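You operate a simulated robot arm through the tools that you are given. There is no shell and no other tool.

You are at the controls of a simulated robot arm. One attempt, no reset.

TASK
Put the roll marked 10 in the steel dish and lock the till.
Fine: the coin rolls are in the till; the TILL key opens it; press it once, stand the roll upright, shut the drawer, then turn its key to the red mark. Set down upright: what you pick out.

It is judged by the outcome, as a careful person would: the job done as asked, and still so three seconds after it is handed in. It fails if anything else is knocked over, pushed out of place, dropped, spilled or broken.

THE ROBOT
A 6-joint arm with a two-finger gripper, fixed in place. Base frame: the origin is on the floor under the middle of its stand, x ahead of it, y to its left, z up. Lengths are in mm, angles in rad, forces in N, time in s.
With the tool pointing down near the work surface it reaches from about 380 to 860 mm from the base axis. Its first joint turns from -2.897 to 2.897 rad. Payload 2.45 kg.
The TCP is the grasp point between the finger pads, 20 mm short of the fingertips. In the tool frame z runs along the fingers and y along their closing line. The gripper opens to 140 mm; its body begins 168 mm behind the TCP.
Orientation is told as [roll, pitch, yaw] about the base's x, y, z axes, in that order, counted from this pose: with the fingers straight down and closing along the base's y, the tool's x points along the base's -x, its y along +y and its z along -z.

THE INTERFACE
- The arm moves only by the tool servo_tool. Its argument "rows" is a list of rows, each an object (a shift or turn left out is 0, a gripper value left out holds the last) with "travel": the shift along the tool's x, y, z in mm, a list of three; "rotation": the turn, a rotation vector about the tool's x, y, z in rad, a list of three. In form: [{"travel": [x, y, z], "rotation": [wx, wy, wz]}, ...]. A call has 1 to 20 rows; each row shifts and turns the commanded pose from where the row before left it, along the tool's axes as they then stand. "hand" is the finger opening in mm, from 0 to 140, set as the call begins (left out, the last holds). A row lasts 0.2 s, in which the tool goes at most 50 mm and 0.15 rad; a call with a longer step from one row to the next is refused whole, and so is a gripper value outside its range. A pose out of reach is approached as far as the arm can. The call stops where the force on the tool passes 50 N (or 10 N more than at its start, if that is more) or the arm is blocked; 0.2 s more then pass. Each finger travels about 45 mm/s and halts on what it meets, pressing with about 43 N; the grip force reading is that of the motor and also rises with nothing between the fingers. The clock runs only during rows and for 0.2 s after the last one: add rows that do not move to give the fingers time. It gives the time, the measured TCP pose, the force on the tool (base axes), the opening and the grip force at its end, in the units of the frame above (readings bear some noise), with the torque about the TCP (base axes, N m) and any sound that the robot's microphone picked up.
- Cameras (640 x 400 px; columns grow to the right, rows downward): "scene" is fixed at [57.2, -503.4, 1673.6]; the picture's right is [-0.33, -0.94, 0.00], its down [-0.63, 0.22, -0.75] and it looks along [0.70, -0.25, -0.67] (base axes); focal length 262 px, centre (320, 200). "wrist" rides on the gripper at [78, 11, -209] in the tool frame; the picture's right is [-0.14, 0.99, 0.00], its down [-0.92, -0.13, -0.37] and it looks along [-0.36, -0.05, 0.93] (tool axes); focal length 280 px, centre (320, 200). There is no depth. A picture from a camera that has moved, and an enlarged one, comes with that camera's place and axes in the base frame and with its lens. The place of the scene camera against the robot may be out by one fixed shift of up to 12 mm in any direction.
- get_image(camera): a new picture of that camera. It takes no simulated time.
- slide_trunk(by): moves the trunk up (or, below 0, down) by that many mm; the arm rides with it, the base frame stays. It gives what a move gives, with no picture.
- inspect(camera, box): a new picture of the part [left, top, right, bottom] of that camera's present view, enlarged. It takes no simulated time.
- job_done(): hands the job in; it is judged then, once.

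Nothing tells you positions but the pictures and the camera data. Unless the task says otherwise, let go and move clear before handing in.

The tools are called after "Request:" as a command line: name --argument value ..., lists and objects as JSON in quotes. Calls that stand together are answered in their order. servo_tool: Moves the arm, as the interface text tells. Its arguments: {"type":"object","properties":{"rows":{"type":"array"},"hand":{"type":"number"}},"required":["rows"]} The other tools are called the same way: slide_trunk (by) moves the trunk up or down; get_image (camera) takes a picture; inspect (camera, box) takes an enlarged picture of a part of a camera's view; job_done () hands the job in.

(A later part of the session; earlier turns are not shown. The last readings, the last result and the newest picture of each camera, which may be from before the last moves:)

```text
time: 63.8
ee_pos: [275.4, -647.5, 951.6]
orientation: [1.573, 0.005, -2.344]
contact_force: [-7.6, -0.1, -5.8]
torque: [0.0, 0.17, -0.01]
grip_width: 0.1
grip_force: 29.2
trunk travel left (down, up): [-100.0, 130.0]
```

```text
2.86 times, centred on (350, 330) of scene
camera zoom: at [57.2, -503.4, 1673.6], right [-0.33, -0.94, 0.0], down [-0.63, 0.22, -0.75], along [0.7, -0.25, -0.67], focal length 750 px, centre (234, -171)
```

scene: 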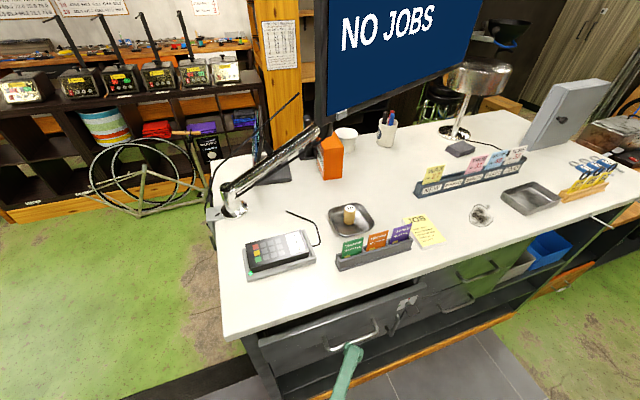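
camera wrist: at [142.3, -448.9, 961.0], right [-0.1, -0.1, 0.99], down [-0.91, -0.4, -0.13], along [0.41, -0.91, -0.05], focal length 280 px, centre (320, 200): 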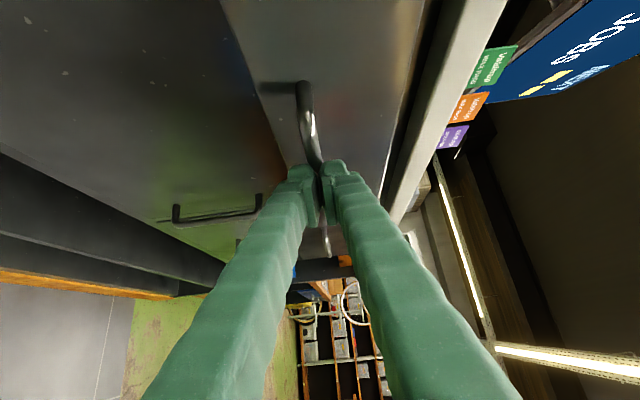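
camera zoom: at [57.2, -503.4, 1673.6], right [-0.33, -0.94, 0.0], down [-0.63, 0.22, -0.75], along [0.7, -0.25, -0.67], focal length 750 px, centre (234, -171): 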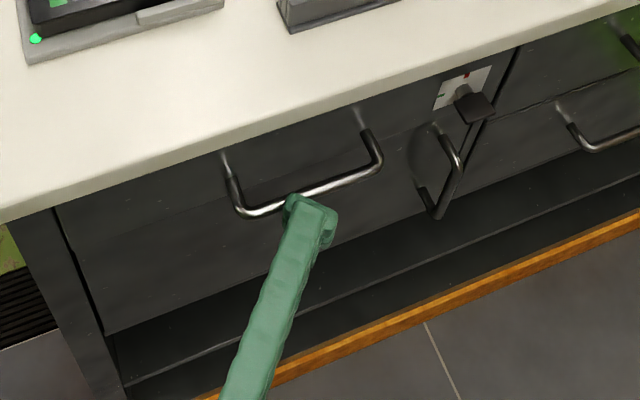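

Request:
servo_tool --rows '[{"travel": [1.4, 0, 1.43]}, {"travel": [1.4, 0, 1.43]}, {"travel": [1.0, 0, 1.03]}]' --hand 0

Request:
inspect --camera "scene" --box '[370, 270, 430, 310]'

```text
time: 64.6
ee_pos: [281.5, -648.7, 951.2]
orientation: [1.573, 0.004, -2.344]
contact_force: [-8.6, 2.5, -6.4]
torque: [-0.02, 0.21, 0.07]
grip_width: 0.0
grip_force: 28.9
trunk travel left (down, up): [-100.0, 130.0]
```

```text
10.00 times, centred on (400, 290) of scene
camera zoom: at [57.2, -503.4, 1673.6], right [-0.33, -0.94, 0.0], down [-0.63, 0.22, -0.75], along [0.7, -0.25, -0.67], focal length 2624 px, centre (-480, -700)
```

zoom: 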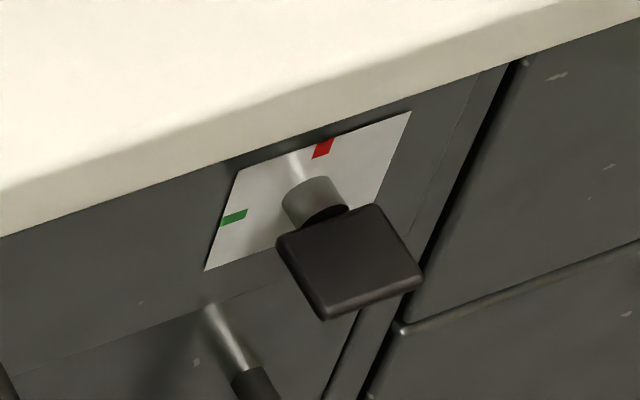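

About 1–2 mm is left compared with the first picture. I'll finish with tiny steps until it seats.

Request:
servo_tool --rows '[{"travel": [0.7, 0, 0.72]}, {"travel": [0.7, 0, 0.72]}]' --hand 0

Request:
inspect --camera "scene" --box '[370, 270, 430, 310]'

```text
time: 65.2
ee_pos: [281.7, -648.4, 951.2]
orientation: [1.572, 0.004, -2.344]
contact_force: [-8.5, 3.8, -7.6]
torque: [-0.01, 0.19, 0.1]
grip_width: 0.1
grip_force: 28.8
trunk travel left (down, up): [-100.0, 130.0]
```

```text
10.00 times, centred on (400, 290) of scene
camera zoom: at [57.2, -503.4, 1673.6], right [-0.33, -0.94, 0.0], down [-0.63, 0.22, -0.75], along [0.7, -0.25, -0.67], focal length 2624 px, centre (-480, -700)
```

zoom: 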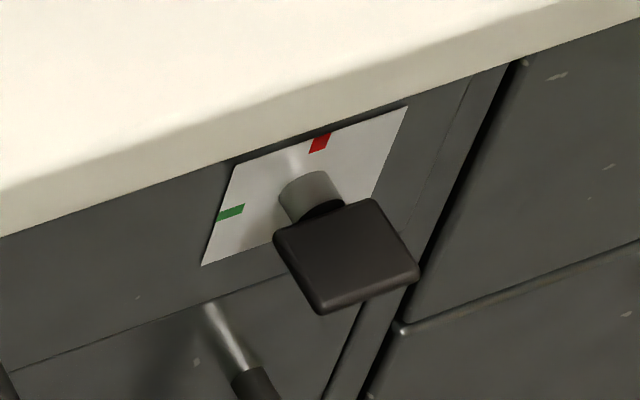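

Request:
servo_tool --rows '[{"travel": [0.7, 0, 0.72]}, {"travel": [0.7, 0, 0.72]}, {}]' --hand 0

Request:
inspect --camera "scene" --box '[370, 270, 430, 310]'

```text
time: 66.0
ee_pos: [284.1, -648.9, 951.3]
orientation: [1.572, 0.001, -2.345]
contact_force: [-7.5, 1.2, -3.4]
torque: [0.03, 0.13, 0.08]
grip_width: 0.1
grip_force: 29.6
trunk travel left (down, up): [-100.0, 130.0]
```

```text
10.00 times, centred on (400, 290) of scene
camera zoom: at [57.2, -503.4, 1673.6], right [-0.33, -0.94, 0.0], down [-0.63, 0.22, -0.75], along [0.7, -0.25, -0.67], focal length 2624 px, centre (-480, -700)
```

zoom: 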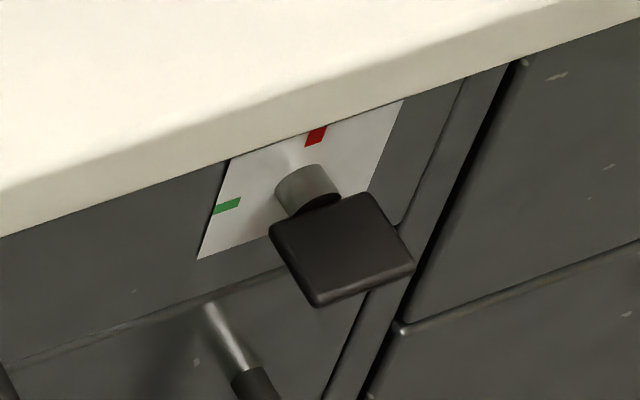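

Request:
servo_tool --rows '[{"travel": [0.7, 0, 0.72]}, {"travel": [0.7, 0, 0.72]}, {}]' --hand 0

Request:
inspect --camera "scene" --box '[370, 270, 430, 310]'

Request:
inspect --camera "scene" --box '[250, 260, 450, 400]'

```text
time: 66.8
ee_pos: [285.6, -647.8, 952.1]
orientation: [1.573, 0.0, -2.346]
contact_force: [-9.9, -0.4, -3.5]
torque: [-0.05, 0.1, 0.03]
grip_width: 0.0
grip_force: 29.0
trunk travel left (down, up): [-100.0, 130.0]
```

```text
10.00 times, centred on (400, 290) of scene
camera zoom: at [57.2, -503.4, 1673.6], right [-0.33, -0.94, 0.0], down [-0.63, 0.22, -0.75], along [0.7, -0.25, -0.67], focal length 2624 px, centre (-480, -700)
```

zoom: 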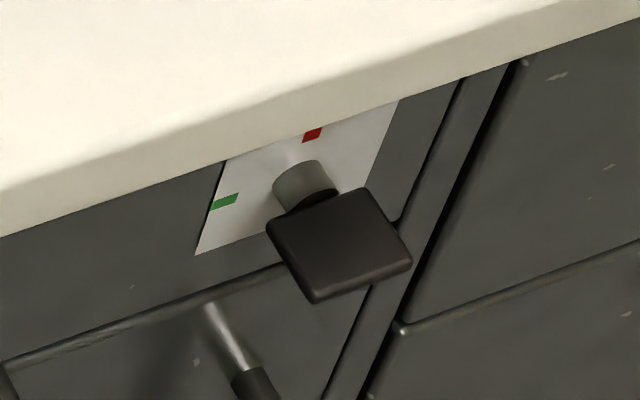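

```text
2.86 times, centred on (350, 330) of scene
camera zoom: at [57.2, -503.4, 1673.6], right [-0.33, -0.94, 0.0], down [-0.63, 0.22, -0.75], along [0.7, -0.25, -0.67], focal length 750 px, centre (234, -171)
```

zoom: 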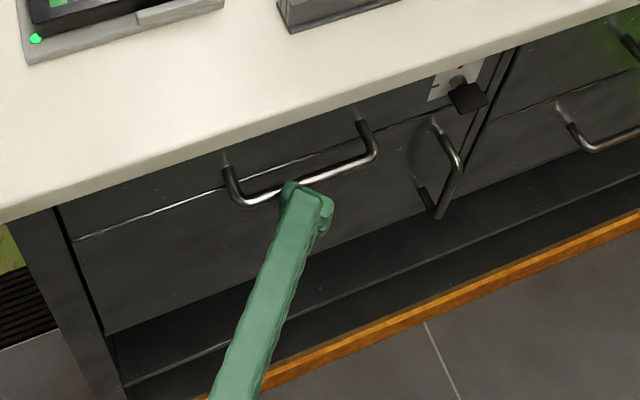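

The drawer is now slightly deeper than flush. I'll ease off a few mm and see where it rests.

Request:
servo_tool --rows '[{"travel": [-1.4, 0, -1.43]}, {"travel": [-2.1, 0, -2.15]}, {"travel": [-2.1, 0, -2.15]}, {}]' --hand 0

Request:
inspect --camera "scene" --box '[370, 270, 430, 310]'

Request:
get_image --camera "wrist"

```text
time: 67.8
ee_pos: [279.7, -649.2, 952.1]
orientation: [1.572, 0.002, -2.344]
contact_force: [0.0, 0.1, -0.4]
torque: [-0.02, 0.02, -0.01]
grip_width: 0.0
grip_force: 29.6
trunk travel left (down, up): [-100.0, 130.0]
```

```text
10.00 times, centred on (400, 290) of scene
camera zoom: at [57.2, -503.4, 1673.6], right [-0.33, -0.94, 0.0], down [-0.63, 0.22, -0.75], along [0.7, -0.25, -0.67], focal length 2624 px, centre (-480, -700)
```

zoom: 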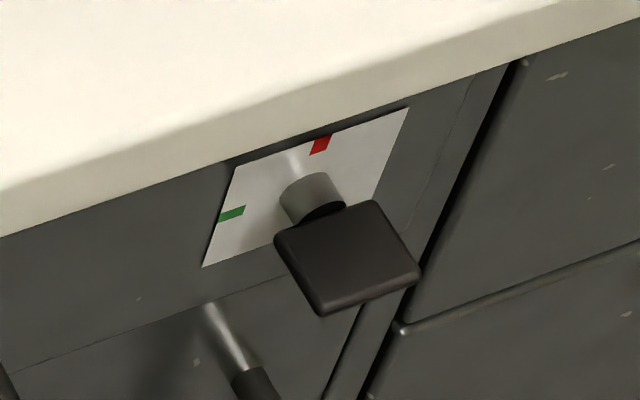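

```text
taken
camera wrist: at [184.3, -448.5, 962.2], right [-0.1, -0.1, 0.99], down [-0.91, -0.4, -0.13], along [0.41, -0.91, -0.05], focal length 280 px, centre (320, 200)
```

wrist: 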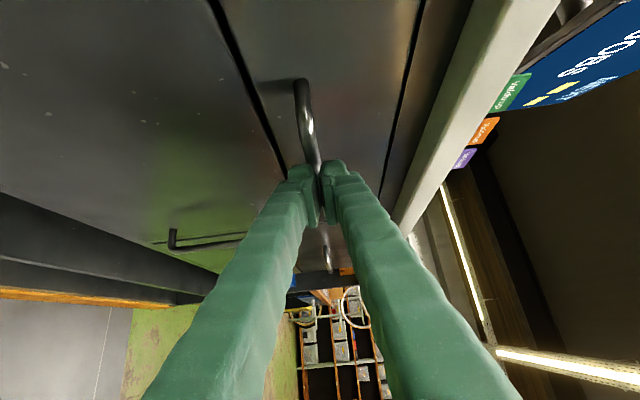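

It returned exactly to the original flush position with zero force. I'll back away and make sure it stays shut.

Request:
servo_tool --rows '[{"travel": [-7, 0, -7.2]}, {"travel": [-14, 0, -14.3]}, {"travel": [-21, 0, -21.5]}, {"travel": [-21, 0, -21.5]}, {"travel": [-21, 0, -21.5]}, {}]' --hand 0

Request:
get_image --camera "scene"

Request:
get_image --camera "wrist"

Request:
inspect --camera "scene" --box '[370, 270, 430, 310]'

```text
time: 69.2
ee_pos: [158.4, -648.7, 952.5]
orientation: [1.571, 0.003, -2.345]
contact_force: [0.1, 0.4, -0.7]
torque: [0.01, 0.0, 0.0]
grip_width: 0.0
grip_force: 29.4
trunk travel left (down, up): [-100.0, 130.0]
```

```text
taken
```

scene: 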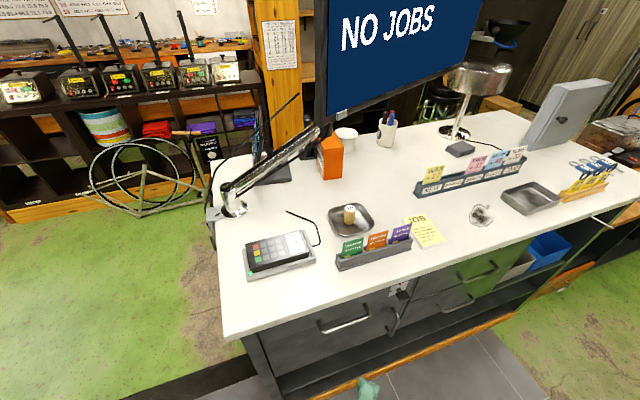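

```text
taken
camera wrist: at [63.2, -447.3, 962.6], right [-0.1, -0.1, 0.99], down [-0.91, -0.4, -0.13], along [0.41, -0.91, -0.05], focal length 280 px, centre (320, 200)
```

wrist: 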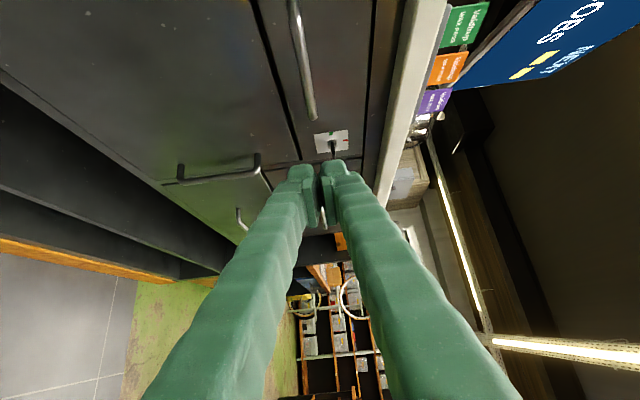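

```text
10.00 times, centred on (400, 290) of scene
camera zoom: at [57.2, -503.4, 1673.6], right [-0.33, -0.94, 0.0], down [-0.63, 0.22, -0.75], along [0.7, -0.25, -0.67], focal length 2624 px, centre (-480, -700)
```

zoom: 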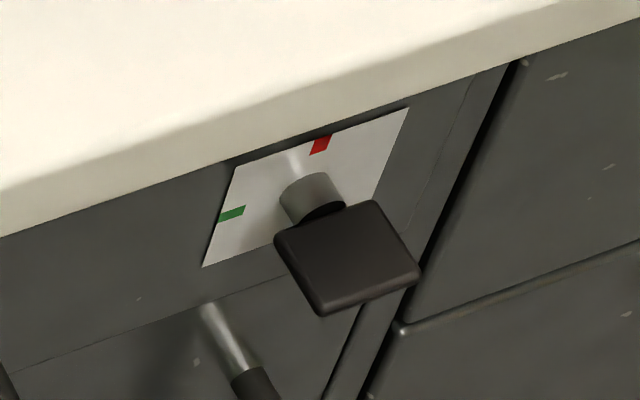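

The drawer stays shut and flush. Now the key: I'll measure its position from the wrist camera.

Request:
inspect --camera "wrist" --box '[290, 110, 380, 170]'

```text
6.67 times, centred on (335, 140) of wrist
camera zoom: at [63.2, -447.3, 962.6], right [-0.1, -0.1, 0.99], down [-0.91, -0.4, -0.13], along [0.41, -0.91, -0.05], focal length 1869 px, centre (220, 600)
```

zoom: 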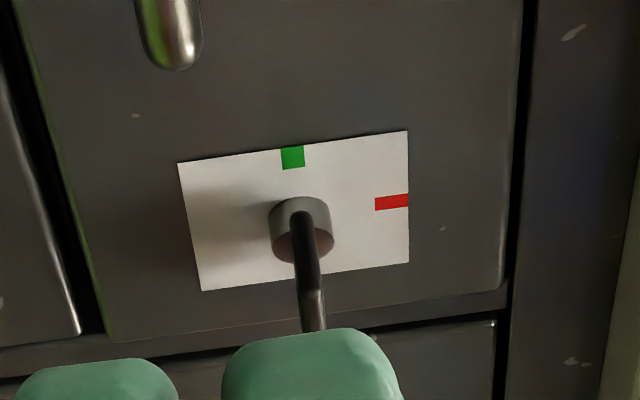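

The bow is a horizontal plate about 6 mm thick at z ≈ 972, centre near (324, -840), so it must turn a quarter clockwise from green to red. I'll come to a pre-grasp point with the fingers opening vertically around it, and dry-check from there.

Request:
servo_tool --rows '[{"rotation": [0, 0.1253, 0]}, {"rotation": [0, 0.1253, 0]}, {"travel": [-17.9, 3.9, 32.4]}, {"travel": [-17.9, 3.9, 32.4]}, {"travel": [-17.9, 3.9, 32.4]}, {"travel": [-17.9, 3.9, 32.4]}, {"travel": [-17.9, 3.9, 32.4]}, {}]' --hand 40

Request:
get_image --camera "wrist"

Request:
get_image --camera "scene"

Request:
inspect --camera "wrist" --box '[260, 90, 380, 170]'

```text
time: 71.0
ee_pos: [253.7, -806.9, 967.4]
orientation: [1.573, 0.001, -2.095]
contact_force: [0.0, -0.9, 0.0]
torque: [-0.01, -0.01, 0.01]
grip_width: 40.1
grip_force: 0.1
trunk travel left (down, up): [-100.0, 130.0]
```

```text
taken
camera wrist: at [112.6, -635.4, 977.7], right [-0.07, -0.12, 0.99], down [-0.78, -0.61, -0.13], along [0.62, -0.78, -0.05], focal length 280 px, centre (320, 200)
```

wrist: 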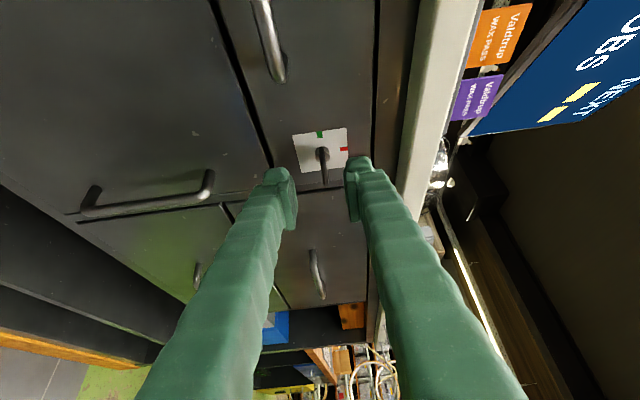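

```text
taken
```

scene: 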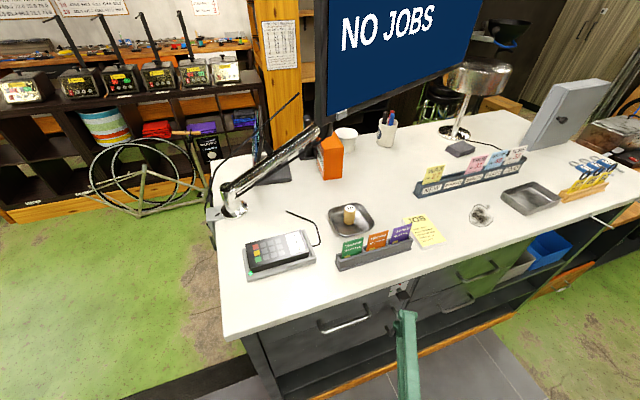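

```text
5.00 times, centred on (320, 130) of wrist
camera zoom: at [112.6, -635.4, 977.7], right [-0.07, -0.12, 0.99], down [-0.78, -0.61, -0.13], along [0.62, -0.78, -0.05], focal length 1402 px, centre (320, 550)
```

zoom: 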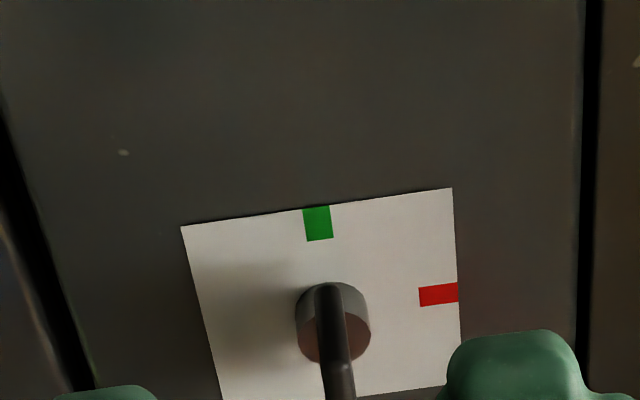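

The key axis comes out near y ≈ -845, z ≈ 971, with the plate at x ≈ 351. Before gripping, I'll do a dry run of the quarter-turn 40 mm in front of the key to be sure the arm can reach through the whole arc.

Request:
servo_tool --rows '[{"travel": [-9.4, 2.1, 14.8]}, {"travel": [-9.4, 2.1, 14.8]}, {}]' --hand 40

Request:
get_image --camera "wrist"

Request:
inspect --camera "wrist" --box '[260, 110, 380, 190]'

```text
time: 71.8
ee_pos: [271.6, -836.9, 973.9]
orientation: [1.572, 0.002, -2.095]
contact_force: [-0.2, 0.2, 0.3]
torque: [0.02, -0.02, -0.01]
grip_width: 39.9
grip_force: 0.1
trunk travel left (down, up): [-100.0, 130.0]
```

```text
taken
camera wrist: at [130.0, -665.2, 984.9], right [-0.07, -0.12, 0.99], down [-0.78, -0.61, -0.13], along [0.62, -0.78, -0.05], focal length 280 px, centre (320, 200)
```

wrist: 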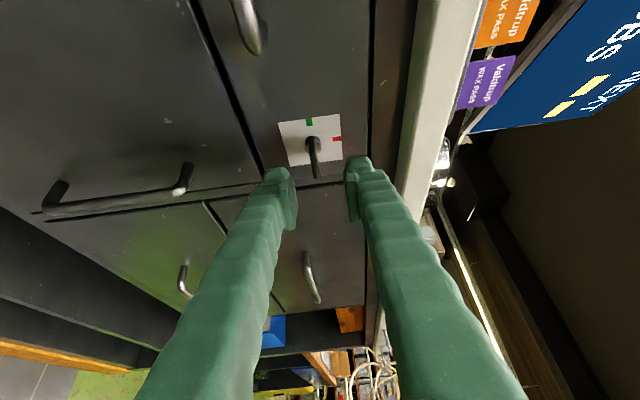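

```text
5.00 times, centred on (320, 150) of wrist
camera zoom: at [130.0, -665.2, 984.9], right [-0.07, -0.12, 0.99], down [-0.78, -0.61, -0.13], along [0.62, -0.78, -0.05], focal length 1402 px, centre (320, 450)
```

zoom: 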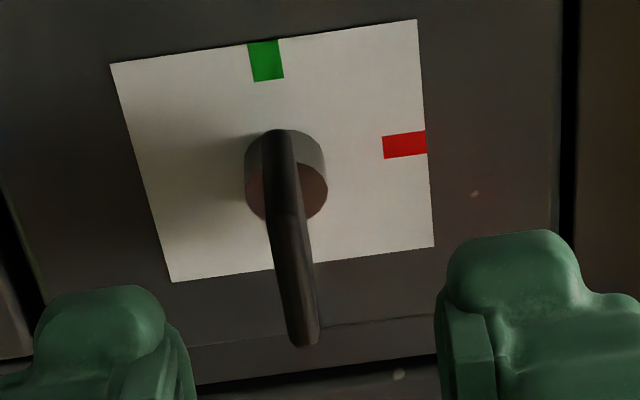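

The view confirms: bow spans x ≈ 315–341, y ≈ -830 to -863, z ≈ 971; axis y ≈ -847. Dry run of the quarter turn here, clear of the key.

Request:
servo_tool --rows '[{"rotation": [0.06, 0, 0.1039]}, {"rotation": [0.06, 0, 0.1039]}, {"rotation": [0.06, 0, 0.1039]}, {"rotation": [0.06, 0, 0.1039]}, {"rotation": [0.06, 0, 0.1039]}, {"rotation": [0.06, 0, 0.1039]}, {"rotation": [0.06, 0, 0.1039]}, {"rotation": [0.06, 0, 0.1039]}, {"rotation": [0.06, 0, 0.1039]}, {"rotation": [0.06, 0, 0.1039]}, {"rotation": [0.06, 0, 0.1039]}, {"rotation": [0.06, 0, 0.1039]}, {"rotation": [0.0654, 0, 0.1132]}, {}]' --hand 40

Request:
get_image --camera "wrist"

Request:
get_image --camera "scene"

```text
time: 74.8
ee_pos: [272.7, -783.8, 980.8]
orientation: [-0.003, 1.051, 3.14]
contact_force: [0.6, -1.0, 0.6]
torque: [0.03, -0.05, 0.1]
grip_width: 40.2
grip_force: 0.2
out of reach, approached as far as the arm can: row 11, 12, 13
trunk travel left (down, up): [-100.0, 130.0]
```

```text
taken
camera wrist: at [129.6, -795.6, 1153.0], right [-0.07, -0.99, -0.12], down [-0.78, 0.13, -0.61], along [0.62, 0.05, -0.78], focal length 280 px, centre (320, 200)
```

wrist: 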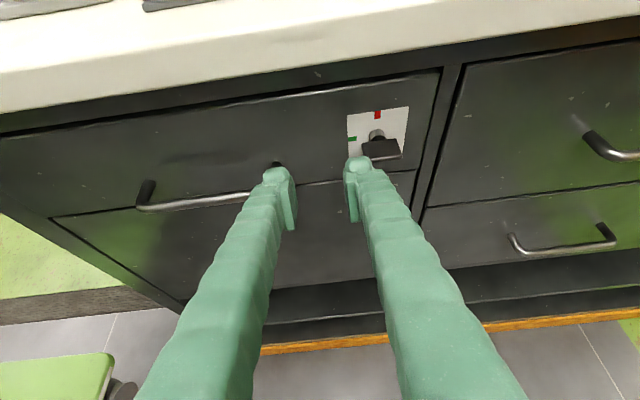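

```text
taken
```

scene: 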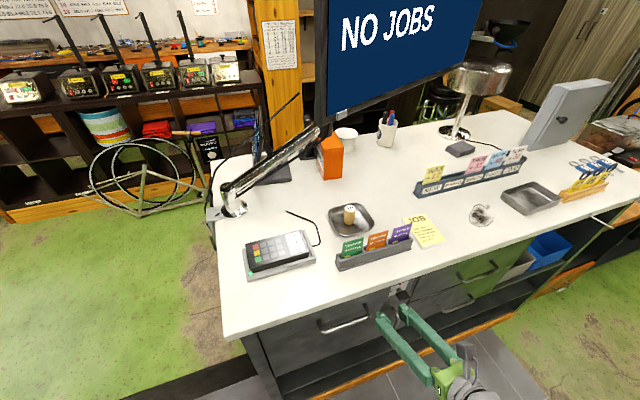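

The dry run shows the last ~20° of a full gripped quarter-turn is out of reach. I'll turn the key in two bites instead: flat grip for about 60°, then regrip on the bow's edges for the rest. First I'll undo the dry run and return to the pre-grasp point.

Request:
servo_tool --rows '[{"rotation": [-0.06, 0, -0.1039]}, {"rotation": [-0.06, 0, -0.1039]}, {"rotation": [-0.06, 0, -0.1039]}, {"rotation": [-0.06, 0, -0.1039]}, {"rotation": [-0.06, 0, -0.1039]}, {"rotation": [-0.06, 0, -0.1039]}, {"rotation": [-0.06, 0, -0.1039]}, {"rotation": [-0.06, 0, -0.1039]}, {"rotation": [-0.06, 0, -0.1039]}, {"rotation": [-0.06, 0, -0.1039]}, {"rotation": [-0.06, 0, -0.1039]}, {"rotation": [-0.06, 0, -0.1039]}, {"rotation": [-0.0654, 0, -0.1132]}, {"travel": [-15.5, -4.7, 8]}, {"travel": [-15.5, -4.7, 8]}, {}]' --hand 40

Request:
get_image --camera "wrist"

Request:
inspect --camera "wrist" --box '[260, 110, 380, 190]'

```text
time: 78.2
ee_pos: [268.7, -821.5, 970.4]
orientation: [1.573, 0.001, -2.094]
contact_force: [0.4, 0.6, 0.2]
torque: [-0.01, -0.04, -0.02]
grip_width: 40.0
grip_force: 0.1
trunk travel left (down, up): [-100.0, 130.0]
```

```text
taken
camera wrist: at [127.4, -649.5, 981.4], right [-0.07, -0.12, 0.99], down [-0.78, -0.61, -0.13], along [0.62, -0.78, -0.05], focal length 280 px, centre (320, 200)
```

wrist: 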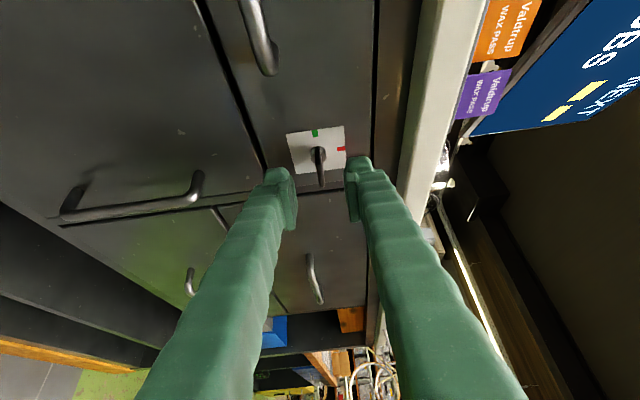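

```text
5.00 times, centred on (320, 150) of wrist
camera zoom: at [127.4, -649.5, 981.4], right [-0.07, -0.12, 0.99], down [-0.78, -0.61, -0.13], along [0.62, -0.78, -0.05], focal length 1402 px, centre (320, 450)
```

zoom: 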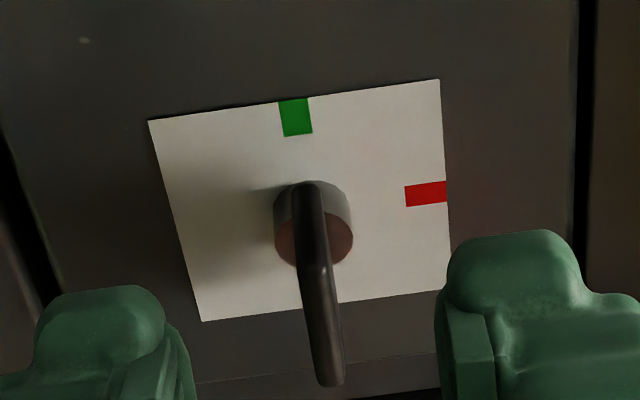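

Request:
servo_tool --rows '[{"travel": [3.4, 0.9, 9]}, {"travel": [0, 0, 9]}, {"travel": [0, 0, 9]}, {"travel": [0, 0, 9]}, {}]' --hand 40

Request:
get_image --camera "wrist"

Request:
inspect --camera "wrist" --box '[260, 130, 380, 210]'

Request:
inspect --camera "scene" --box '[370, 270, 430, 310]'

```text
time: 79.4
ee_pos: [304.3, -833.4, 973.2]
orientation: [1.571, 0.002, -2.095]
contact_force: [-0.1, 0.2, -0.4]
torque: [-0.01, 0.0, 0.03]
grip_width: 40.0
grip_force: 0.0
trunk travel left (down, up): [-100.0, 130.0]
```

```text
taken
camera wrist: at [161.9, -663.1, 984.1], right [-0.07, -0.12, 0.99], down [-0.78, -0.61, -0.13], along [0.62, -0.78, -0.05], focal length 280 px, centre (320, 200)
```

wrist: 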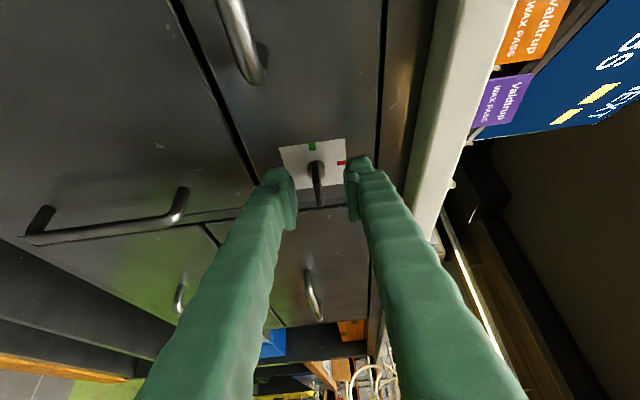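

```text
5.00 times, centred on (320, 170) of wrist
camera zoom: at [161.9, -663.1, 984.1], right [-0.07, -0.12, 0.99], down [-0.78, -0.61, -0.13], along [0.62, -0.78, -0.05], focal length 1402 px, centre (320, 350)
```

zoom: 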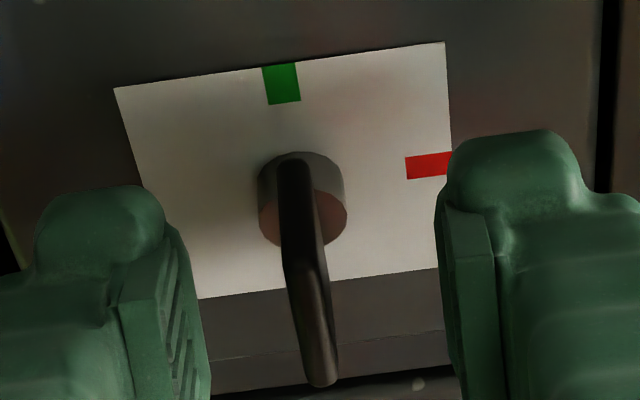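

```text
10.00 times, centred on (400, 290) of scene
camera zoom: at [57.2, -503.4, 1673.6], right [-0.33, -0.94, 0.0], down [-0.63, 0.22, -0.75], along [0.7, -0.25, -0.67], focal length 2624 px, centre (-480, -700)
```

zoom: 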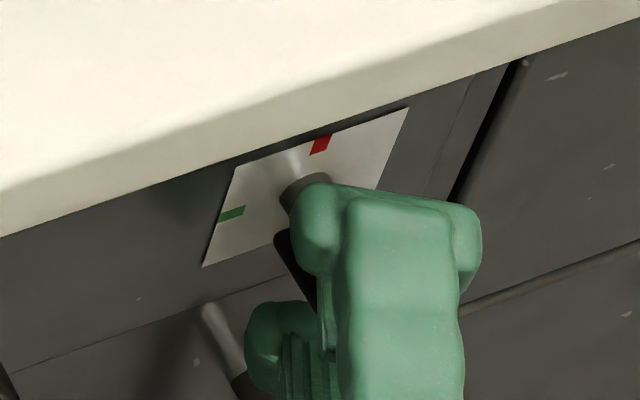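

Request:
servo_tool --rows '[{"travel": [-2.2, -1.8, 5]}, {"travel": [0, 0, 5]}, {}]' --hand 40

Request:
inspect --camera "wrist" --box '[260, 130, 380, 210]'

```text
time: 80.2
ee_pos: [310.5, -841.6, 972.3]
orientation: [1.572, 0.002, -2.096]
contact_force: [0.6, -1.2, 0.7]
torque: [-0.01, 0.03, -0.01]
grip_width: 39.9
grip_force: 0.2
trunk travel left (down, up): [-100.0, 130.0]
```

```text
5.00 times, centred on (320, 170) of wrist
camera zoom: at [169.3, -670.8, 982.5], right [-0.07, -0.12, 0.99], down [-0.78, -0.61, -0.13], along [0.62, -0.78, -0.05], focal length 1402 px, centre (320, 350)
```

zoom: 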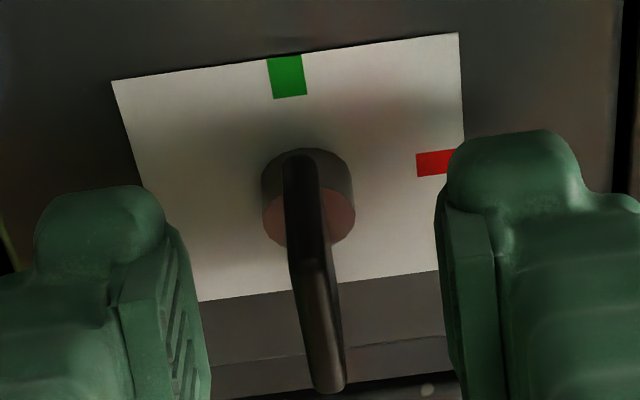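

Aligned on the bow. Closing the fingers on its flat faces.

Request:
servo_tool --rows '[{}, {}, {}, {}, {}]' --hand 0

Request:
inspect --camera "wrist" --box '[260, 130, 380, 210]'

Request:
inspect --camera "scene" --box '[370, 270, 430, 310]'

```text
time: 81.4
ee_pos: [310.3, -841.4, 971.7]
orientation: [1.573, 0.002, -2.094]
contact_force: [1.8, -0.1, -2.0]
torque: [0.01, 0.0, -0.04]
grip_width: 6.1
grip_force: 34.2
trunk travel left (down, up): [-100.0, 130.0]
```

```text
5.00 times, centred on (320, 170) of wrist
camera zoom: at [169.1, -670.8, 982.3], right [-0.07, -0.12, 0.99], down [-0.78, -0.61, -0.13], along [0.62, -0.78, -0.05], focal length 1402 px, centre (320, 350)
```

zoom: 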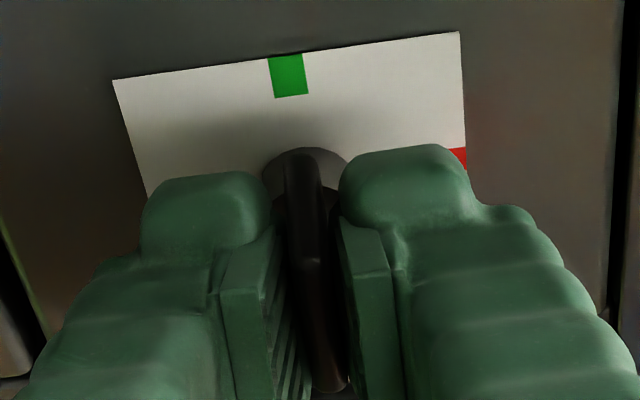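

```text
10.00 times, centred on (400, 290) of scene
camera zoom: at [57.2, -503.4, 1673.6], right [-0.33, -0.94, 0.0], down [-0.63, 0.22, -0.75], along [0.7, -0.25, -0.67], focal length 2624 px, centre (-480, -700)
```

zoom: 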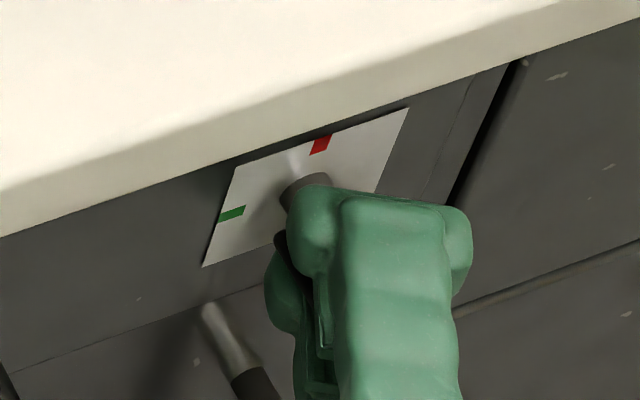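

Firm grip on the 6 mm bow. I'll start the clockwise turn about the key's axis in small steps, watching force and torque.

Request:
servo_tool --rows '[{"travel": [0, 0.3, 0], "rotation": [0.03, 0, 0.052]}, {"travel": [0, 0.3, 0], "rotation": [0.03, 0, 0.052]}, {"travel": [0, 0.3, 0], "rotation": [0.03, 0, 0.052]}, {"travel": [0, 0.3, 0], "rotation": [0.03, 0, 0.052]}, {}]' --hand 0

Request:
inspect --camera "wrist" --box '[260, 130, 380, 210]'

Request:
inspect --camera "scene" --box '[370, 270, 430, 310]'

```text
time: 82.6
ee_pos: [311.1, -842.7, 972.3]
orientation: [1.451, 0.21, -2.109]
contact_force: [9.7, -18.0, -5.3]
torque: [0.0, 0.06, -0.29]
grip_width: 6.2
grip_force: 33.8
trunk travel left (down, up): [-100.0, 130.0]
```

```text
5.00 times, centred on (320, 170) of wrist
camera zoom: at [169.2, -678.2, 1023.5], right [-0.07, -0.35, 0.93], down [-0.78, -0.56, -0.27], along [0.62, -0.75, -0.24], focal length 1402 px, centre (320, 350)
```

zoom: 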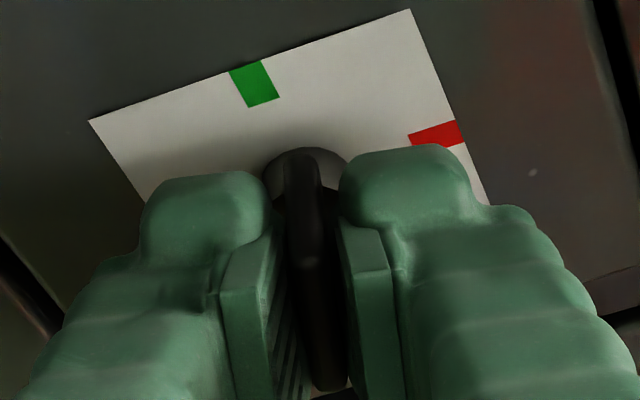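

```text
10.00 times, centred on (400, 290) of scene
camera zoom: at [57.2, -503.4, 1673.6], right [-0.33, -0.94, 0.0], down [-0.63, 0.22, -0.75], along [0.7, -0.25, -0.67], focal length 2624 px, centre (-480, -700)
```

zoom: 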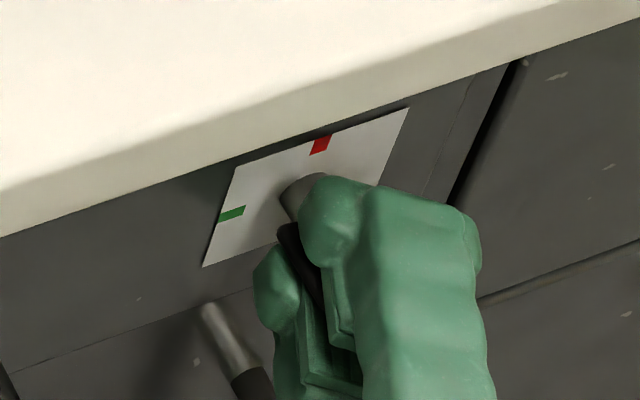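

The key follows the fingers. A side load of about 20 N has built up, so I'll relieve it slightly while continuing the turn.

Request:
servo_tool --rows '[{"travel": [-0.6, 0, 0.8]}, {"travel": [0, 0.2, 0], "rotation": [0.03, 0, 0.052]}, {"travel": [0, 0.2, 0], "rotation": [0.03, 0, 0.052]}, {"travel": [0, 0.2, 0], "rotation": [0.03, 0, 0.052]}, {}]' --hand 0

Request:
inspect --camera "wrist" --box '[260, 130, 380, 210]'

```text
time: 83.8
ee_pos: [311.4, -841.5, 973.1]
orientation: [1.353, 0.365, -2.135]
contact_force: [-0.4, -8.7, -0.6]
torque: [0.0, -0.23, 0.36]
grip_width: 6.1
grip_force: 34.0
trunk travel left (down, up): [-100.0, 130.0]
```

```text
5.00 times, centred on (320, 170) of wrist
camera zoom: at [168.9, -690.1, 1052.1], right [-0.07, -0.51, 0.85], down [-0.78, -0.51, -0.37], along [0.62, -0.69, -0.36], focal length 1402 px, centre (320, 350)
```

zoom: 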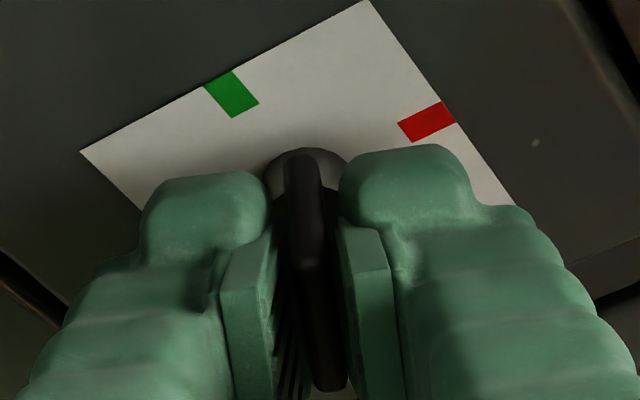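

Request:
servo_tool --rows '[{"travel": [-0.2, 0.3, 0.1], "rotation": [0.03, 0, 0.052]}, {"travel": [-0.1, 0.3, 0.1], "rotation": [0.03, 0, 0.052]}, {"travel": [0, 0.3, 0], "rotation": [0.03, 0, 0.052]}, {"travel": [0, 0.3, 0], "rotation": [0.03, 0, 0.052]}, {}]' --hand 0

Request:
inspect --camera "wrist" --box '[260, 130, 380, 210]'

Request:
inspect --camera "scene" --box '[370, 270, 430, 310]'

```text
time: 85.0
ee_pos: [311.3, -842.9, 973.5]
orientation: [1.2, 0.564, -2.202]
contact_force: [0.6, -8.0, -6.0]
torque: [0.02, 0.1, -0.12]
grip_width: 5.9
grip_force: 33.7
trunk travel left (down, up): [-100.0, 130.0]
```

```text
5.00 times, centred on (320, 170) of wrist
camera zoom: at [168.9, -713.9, 1086.7], right [-0.07, -0.7, 0.71], down [-0.78, -0.4, -0.48], along [0.62, -0.58, -0.52], focal length 1402 px, centre (320, 350)
```

zoom: 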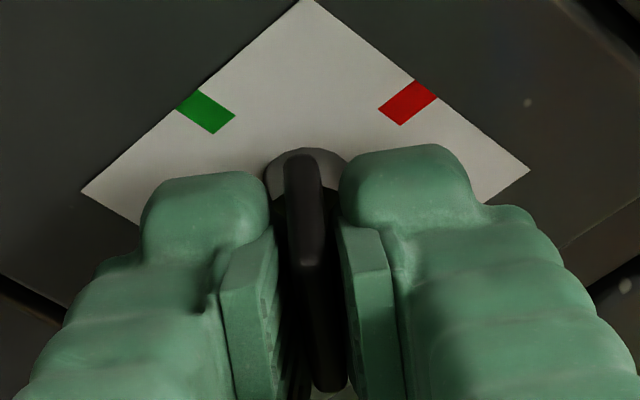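

```text
10.00 times, centred on (400, 290) of scene
camera zoom: at [57.2, -503.4, 1673.6], right [-0.33, -0.94, 0.0], down [-0.63, 0.22, -0.75], along [0.7, -0.25, -0.67], focal length 2624 px, centre (-480, -700)
```

zoom: 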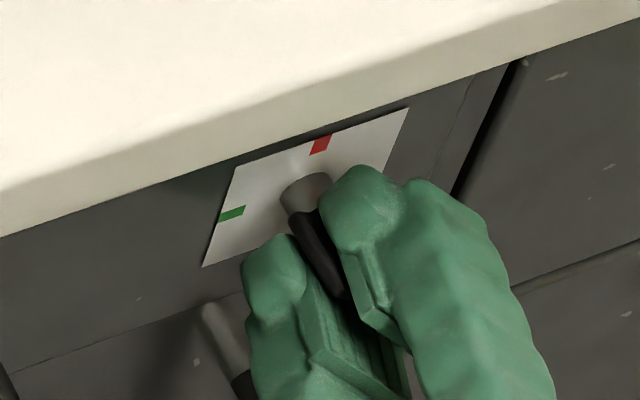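

Request:
servo_tool --rows '[{"travel": [-0.2, 0.2, 0.1], "rotation": [0.03, 0, 0.052]}, {"travel": [-0.1, 0.3, 0.1], "rotation": [0.03, 0, 0.052]}, {"travel": [0, 0.3, 0], "rotation": [0.03, 0, 0.052]}, {"travel": [0, 0.3, 0], "rotation": [0.03, 0, 0.052]}, {"travel": [0, 0.3, 0], "rotation": [0.03, 0, 0.052]}, {}]' --hand 0

Request:
inspect --camera "wrist" --box '[260, 130, 380, 210]'

```text
time: 86.4
ee_pos: [310.5, -842.3, 973.6]
orientation: [0.948, 0.792, -2.359]
contact_force: [-8.3, 6.5, -12.1]
torque: [0.02, -0.17, 0.3]
grip_width: 5.9
grip_force: 34.1
trunk travel left (down, up): [-100.0, 130.0]
```

```text
5.00 times, centred on (320, 170) of wrist
camera zoom: at [169.1, -754.2, 1120.1], right [-0.07, -0.88, 0.47], down [-0.78, -0.25, -0.58], along [0.62, -0.4, -0.67], focal length 1402 px, centre (320, 350)
```

zoom: 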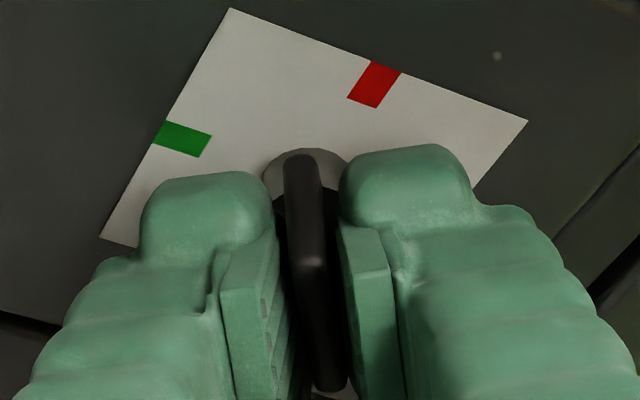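

Request:
servo_tool --rows '[{"travel": [-0.3, -0.3, -0.1], "rotation": [0.03, 0, 0.052]}, {"travel": [-0.1, 0, 0], "rotation": [0.03, 0, 0.052]}, {"travel": [0, 0.1, 0], "rotation": [0.03, 0, 0.052]}, {}]' --hand 0

Request:
inspect --camera "wrist" --box '[260, 130, 380, 210]'

Request:
inspect --camera "scene" --box '[370, 270, 430, 310]'

```text
time: 87.4
ee_pos: [311.4, -842.1, 973.4]
orientation: [0.741, 0.912, -2.517]
contact_force: [-6.4, 11.7, -16.6]
torque: [0.0, -0.51, 0.41]
grip_width: 5.9
grip_force: 33.7
trunk travel left (down, up): [-100.0, 130.0]
```

```text
5.00 times, centred on (320, 170) of wrist
camera zoom: at [168.9, -782.3, 1133.7], right [-0.07, -0.95, 0.3], down [-0.78, -0.14, -0.61], along [0.62, -0.28, -0.73], focal length 1402 px, centre (320, 350)
```

zoom: 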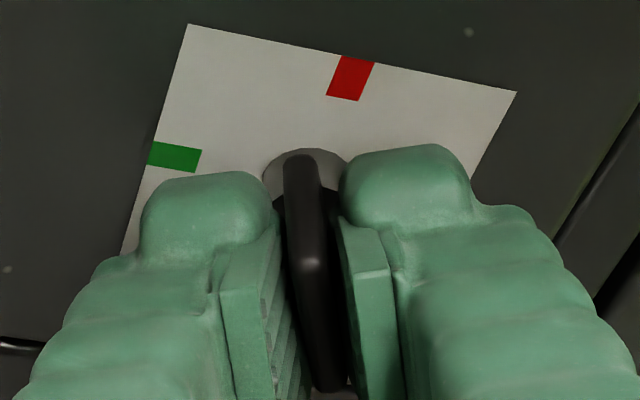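

```text
10.00 times, centred on (400, 290) of scene
camera zoom: at [57.2, -503.4, 1673.6], right [-0.33, -0.94, 0.0], down [-0.63, 0.22, -0.75], along [0.7, -0.25, -0.67], focal length 2624 px, centre (-480, -700)
```

zoom: 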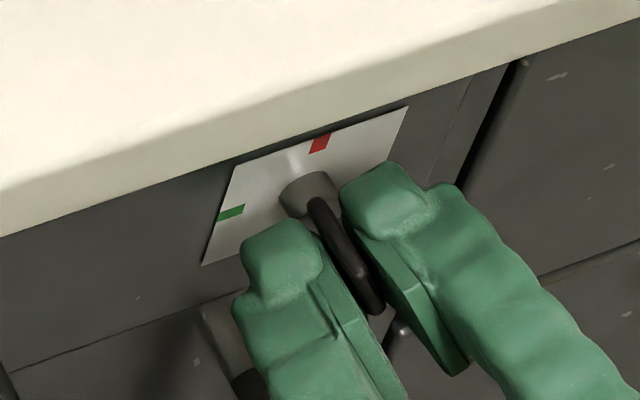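

The key has turned about 65°. I'll try small further increments and stop as soon as reach becomes a problem.

Request:
servo_tool --rows '[{"travel": [-0.4, -0.6, 0]}, {"travel": [0, -0.2, 0], "rotation": [0.025, 0, 0.0433]}, {}]' --hand 0

```text
time: 88.2
ee_pos: [310.9, -841.6, 973.4]
orientation: [0.674, 0.936, -2.571]
contact_force: [-3.1, 8.1, -14.8]
torque: [-0.01, -0.37, 0.29]
grip_width: 5.9
grip_force: 33.6
trunk travel left (down, up): [-100.0, 130.0]
```

Request:
servo_tool --rows '[{"travel": [-0.2, -0.5, 0], "rotation": [0.02, 0, 0.0346]}, {}]' --hand 0

```text
time: 88.8
ee_pos: [310.9, -843.2, 973.3]
orientation: [0.619, 0.957, -2.62]
contact_force: [3.4, -24.1, -12.7]
torque: [-0.03, 0.32, -0.3]
grip_width: 6.0
grip_force: 33.8
out of reach, approached as far as the arm can: row 1
trunk travel left (down, up): [-100.0, 130.0]
```

That's the reach limit, with the key at about 70°. I'll release the bow, back straight off, and check the key.

Request:
servo_tool --rows '[{}, {}, {}, {}]' --hand 40

Request:
inspect --camera "wrist" --box '[260, 130, 380, 210]'

```text
time: 89.8
ee_pos: [310.1, -838.9, 973.0]
orientation: [0.615, 0.956, -2.614]
contact_force: [0.2, 0.6, 0.0]
torque: [0.02, -0.02, 0.04]
grip_width: 39.7
grip_force: 0.0
trunk travel left (down, up): [-100.0, 130.0]
```

```text
5.00 times, centred on (320, 170) of wrist
camera zoom: at [168.5, -791.9, 1138.8], right [-0.07, -0.97, 0.22], down [-0.78, -0.08, -0.62], along [0.62, -0.21, -0.75], focal length 1402 px, centre (320, 350)
```

zoom: 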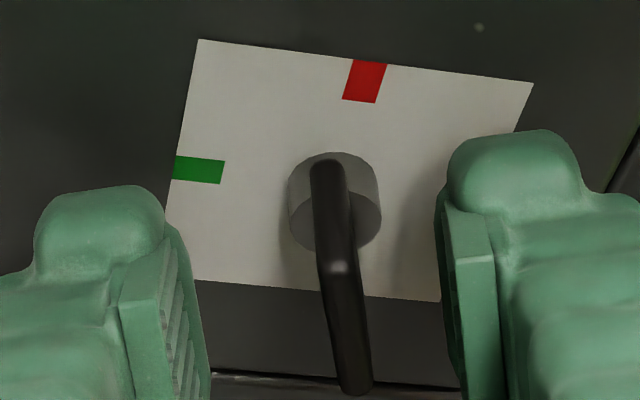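

The key holds its position at about 70°. I'll back out, swing the tool back to the horizontal approach tilted 20°, and prepare to grip the bow across its top and bottom edges.

Request:
servo_tool --rows '[{"travel": [0, 0, -15]}, {"travel": [0, 0, -25]}, {"travel": [0, 0, -30]}, {"rotation": [-0.0608, 0, -0.1052]}, {"rotation": [-0.0608, 0, -0.1052]}, {"rotation": [-0.0608, 0, -0.1052]}, {"rotation": [-0.0608, 0, -0.1052]}, {"rotation": [-0.0608, 0, -0.1052]}, {"rotation": [-0.0608, 0, -0.1052]}, {"rotation": [-0.0608, 0, -0.1052]}, {"rotation": [-0.0608, 0, -0.1052]}, {"rotation": [-0.0608, 0, -0.1052]}, {"rotation": [-0.0608, 0, -0.1052]}, {"rotation": [-0.0608, 0, -0.1052]}, {"rotation": [-0.0608, 0, -0.1052]}, {"rotation": [-0.0608, 0, -0.1052]}, {}]' --hand 58

Request:
get_image --camera "wrist"

Request:
inspect --camera "scene" --box '[370, 270, 430, 310]'

```text
time: 93.4
ee_pos: [249.5, -825.9, 1006.3]
orientation: [1.755, -0.3, -2.122]
contact_force: [-0.6, -0.1, 0.4]
torque: [0.0, 0.02, 0.04]
grip_width: 57.9
grip_force: 0.1
trunk travel left (down, up): [-100.0, 130.0]
```

```text
taken
camera wrist: at [107.3, -661.4, 956.9], right [-0.07, 0.23, 0.97], down [-0.78, -0.62, 0.09], along [0.62, -0.75, 0.22], focal length 280 px, centre (320, 200)
```

wrist: 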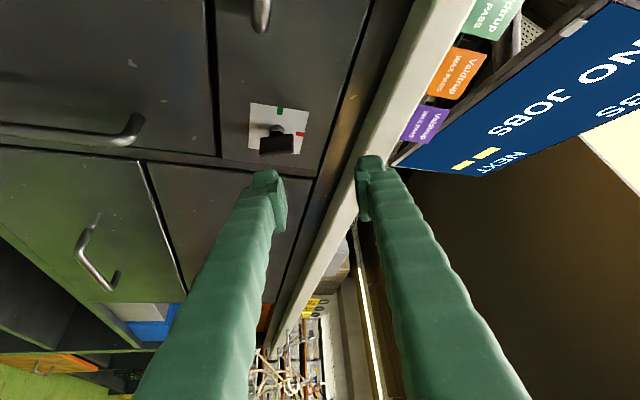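

```text
10.00 times, centred on (400, 290) of scene
camera zoom: at [57.2, -503.4, 1673.6], right [-0.33, -0.94, 0.0], down [-0.63, 0.22, -0.75], along [0.7, -0.25, -0.67], focal length 2624 px, centre (-480, -700)
```

zoom: 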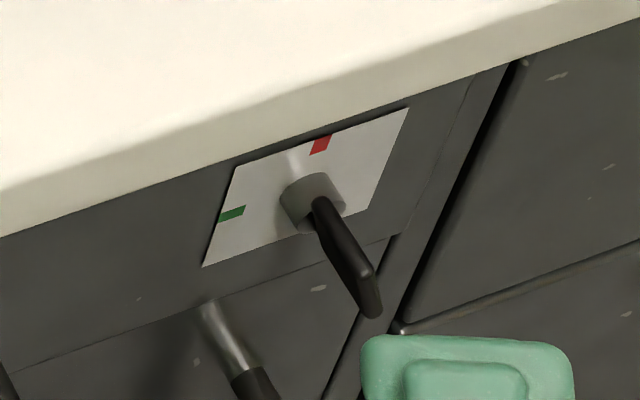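

Request:
inspect --camera "wrist" --box '[230, 90, 330, 160]'

```text
5.71 times, centred on (280, 125) of wrist
camera zoom: at [107.3, -661.4, 956.9], right [-0.07, 0.23, 0.97], down [-0.78, -0.62, 0.09], along [0.62, -0.75, 0.22], focal length 1602 px, centre (549, 629)
```

zoom: 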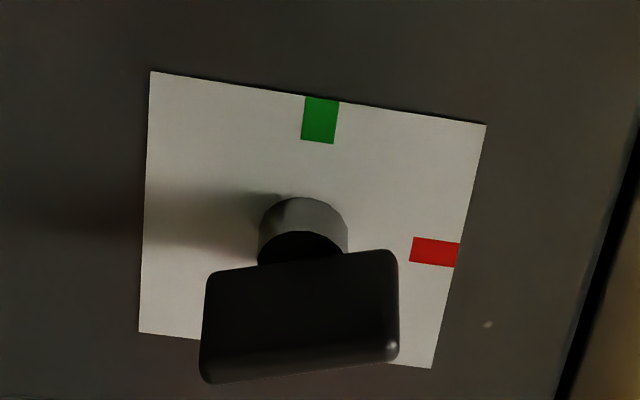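

Bow centre is at (322, -842.5, 971), 32 mm across. Moving to the pre-grasp for the edge grip.

Request:
servo_tool --rows '[{"travel": [16.9, -18.9, 2.5]}, {"travel": [16.9, -18.9, 2.5]}, {}]' --hand 58

Request:
get_image --camera "wrist"

Request:
inspect --camera "wrist" --box '[260, 110, 380, 190]'

```text
time: 94.2
ee_pos: [271.2, -813.9, 962.1]
orientation: [1.753, -0.301, -2.123]
contact_force: [0.3, 0.7, 0.1]
torque: [-0.01, 0.01, 0.01]
grip_width: 57.8
grip_force: 0.1
trunk travel left (down, up): [-100.0, 130.0]
```

```text
taken
camera wrist: at [130.1, -648.9, 913.3], right [-0.07, 0.23, 0.97], down [-0.78, -0.62, 0.09], along [0.62, -0.75, 0.22], focal length 280 px, centre (320, 200)
```

wrist: 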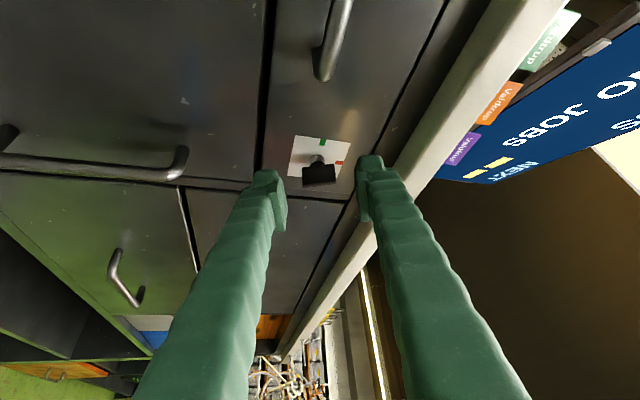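

```text
5.00 times, centred on (320, 150) of wrist
camera zoom: at [130.1, -648.9, 913.3], right [-0.07, 0.23, 0.97], down [-0.78, -0.62, 0.09], along [0.62, -0.75, 0.22], focal length 1402 px, centre (320, 450)
```

zoom: 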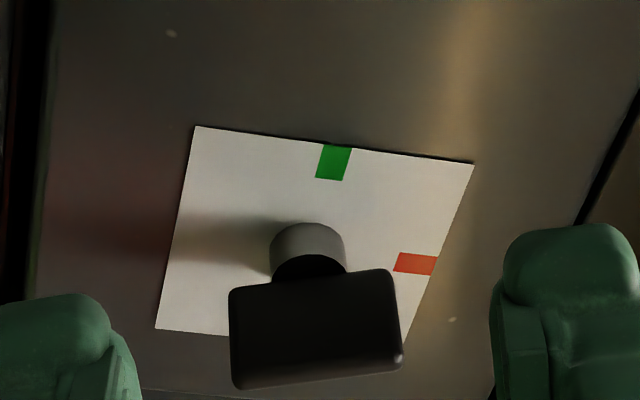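

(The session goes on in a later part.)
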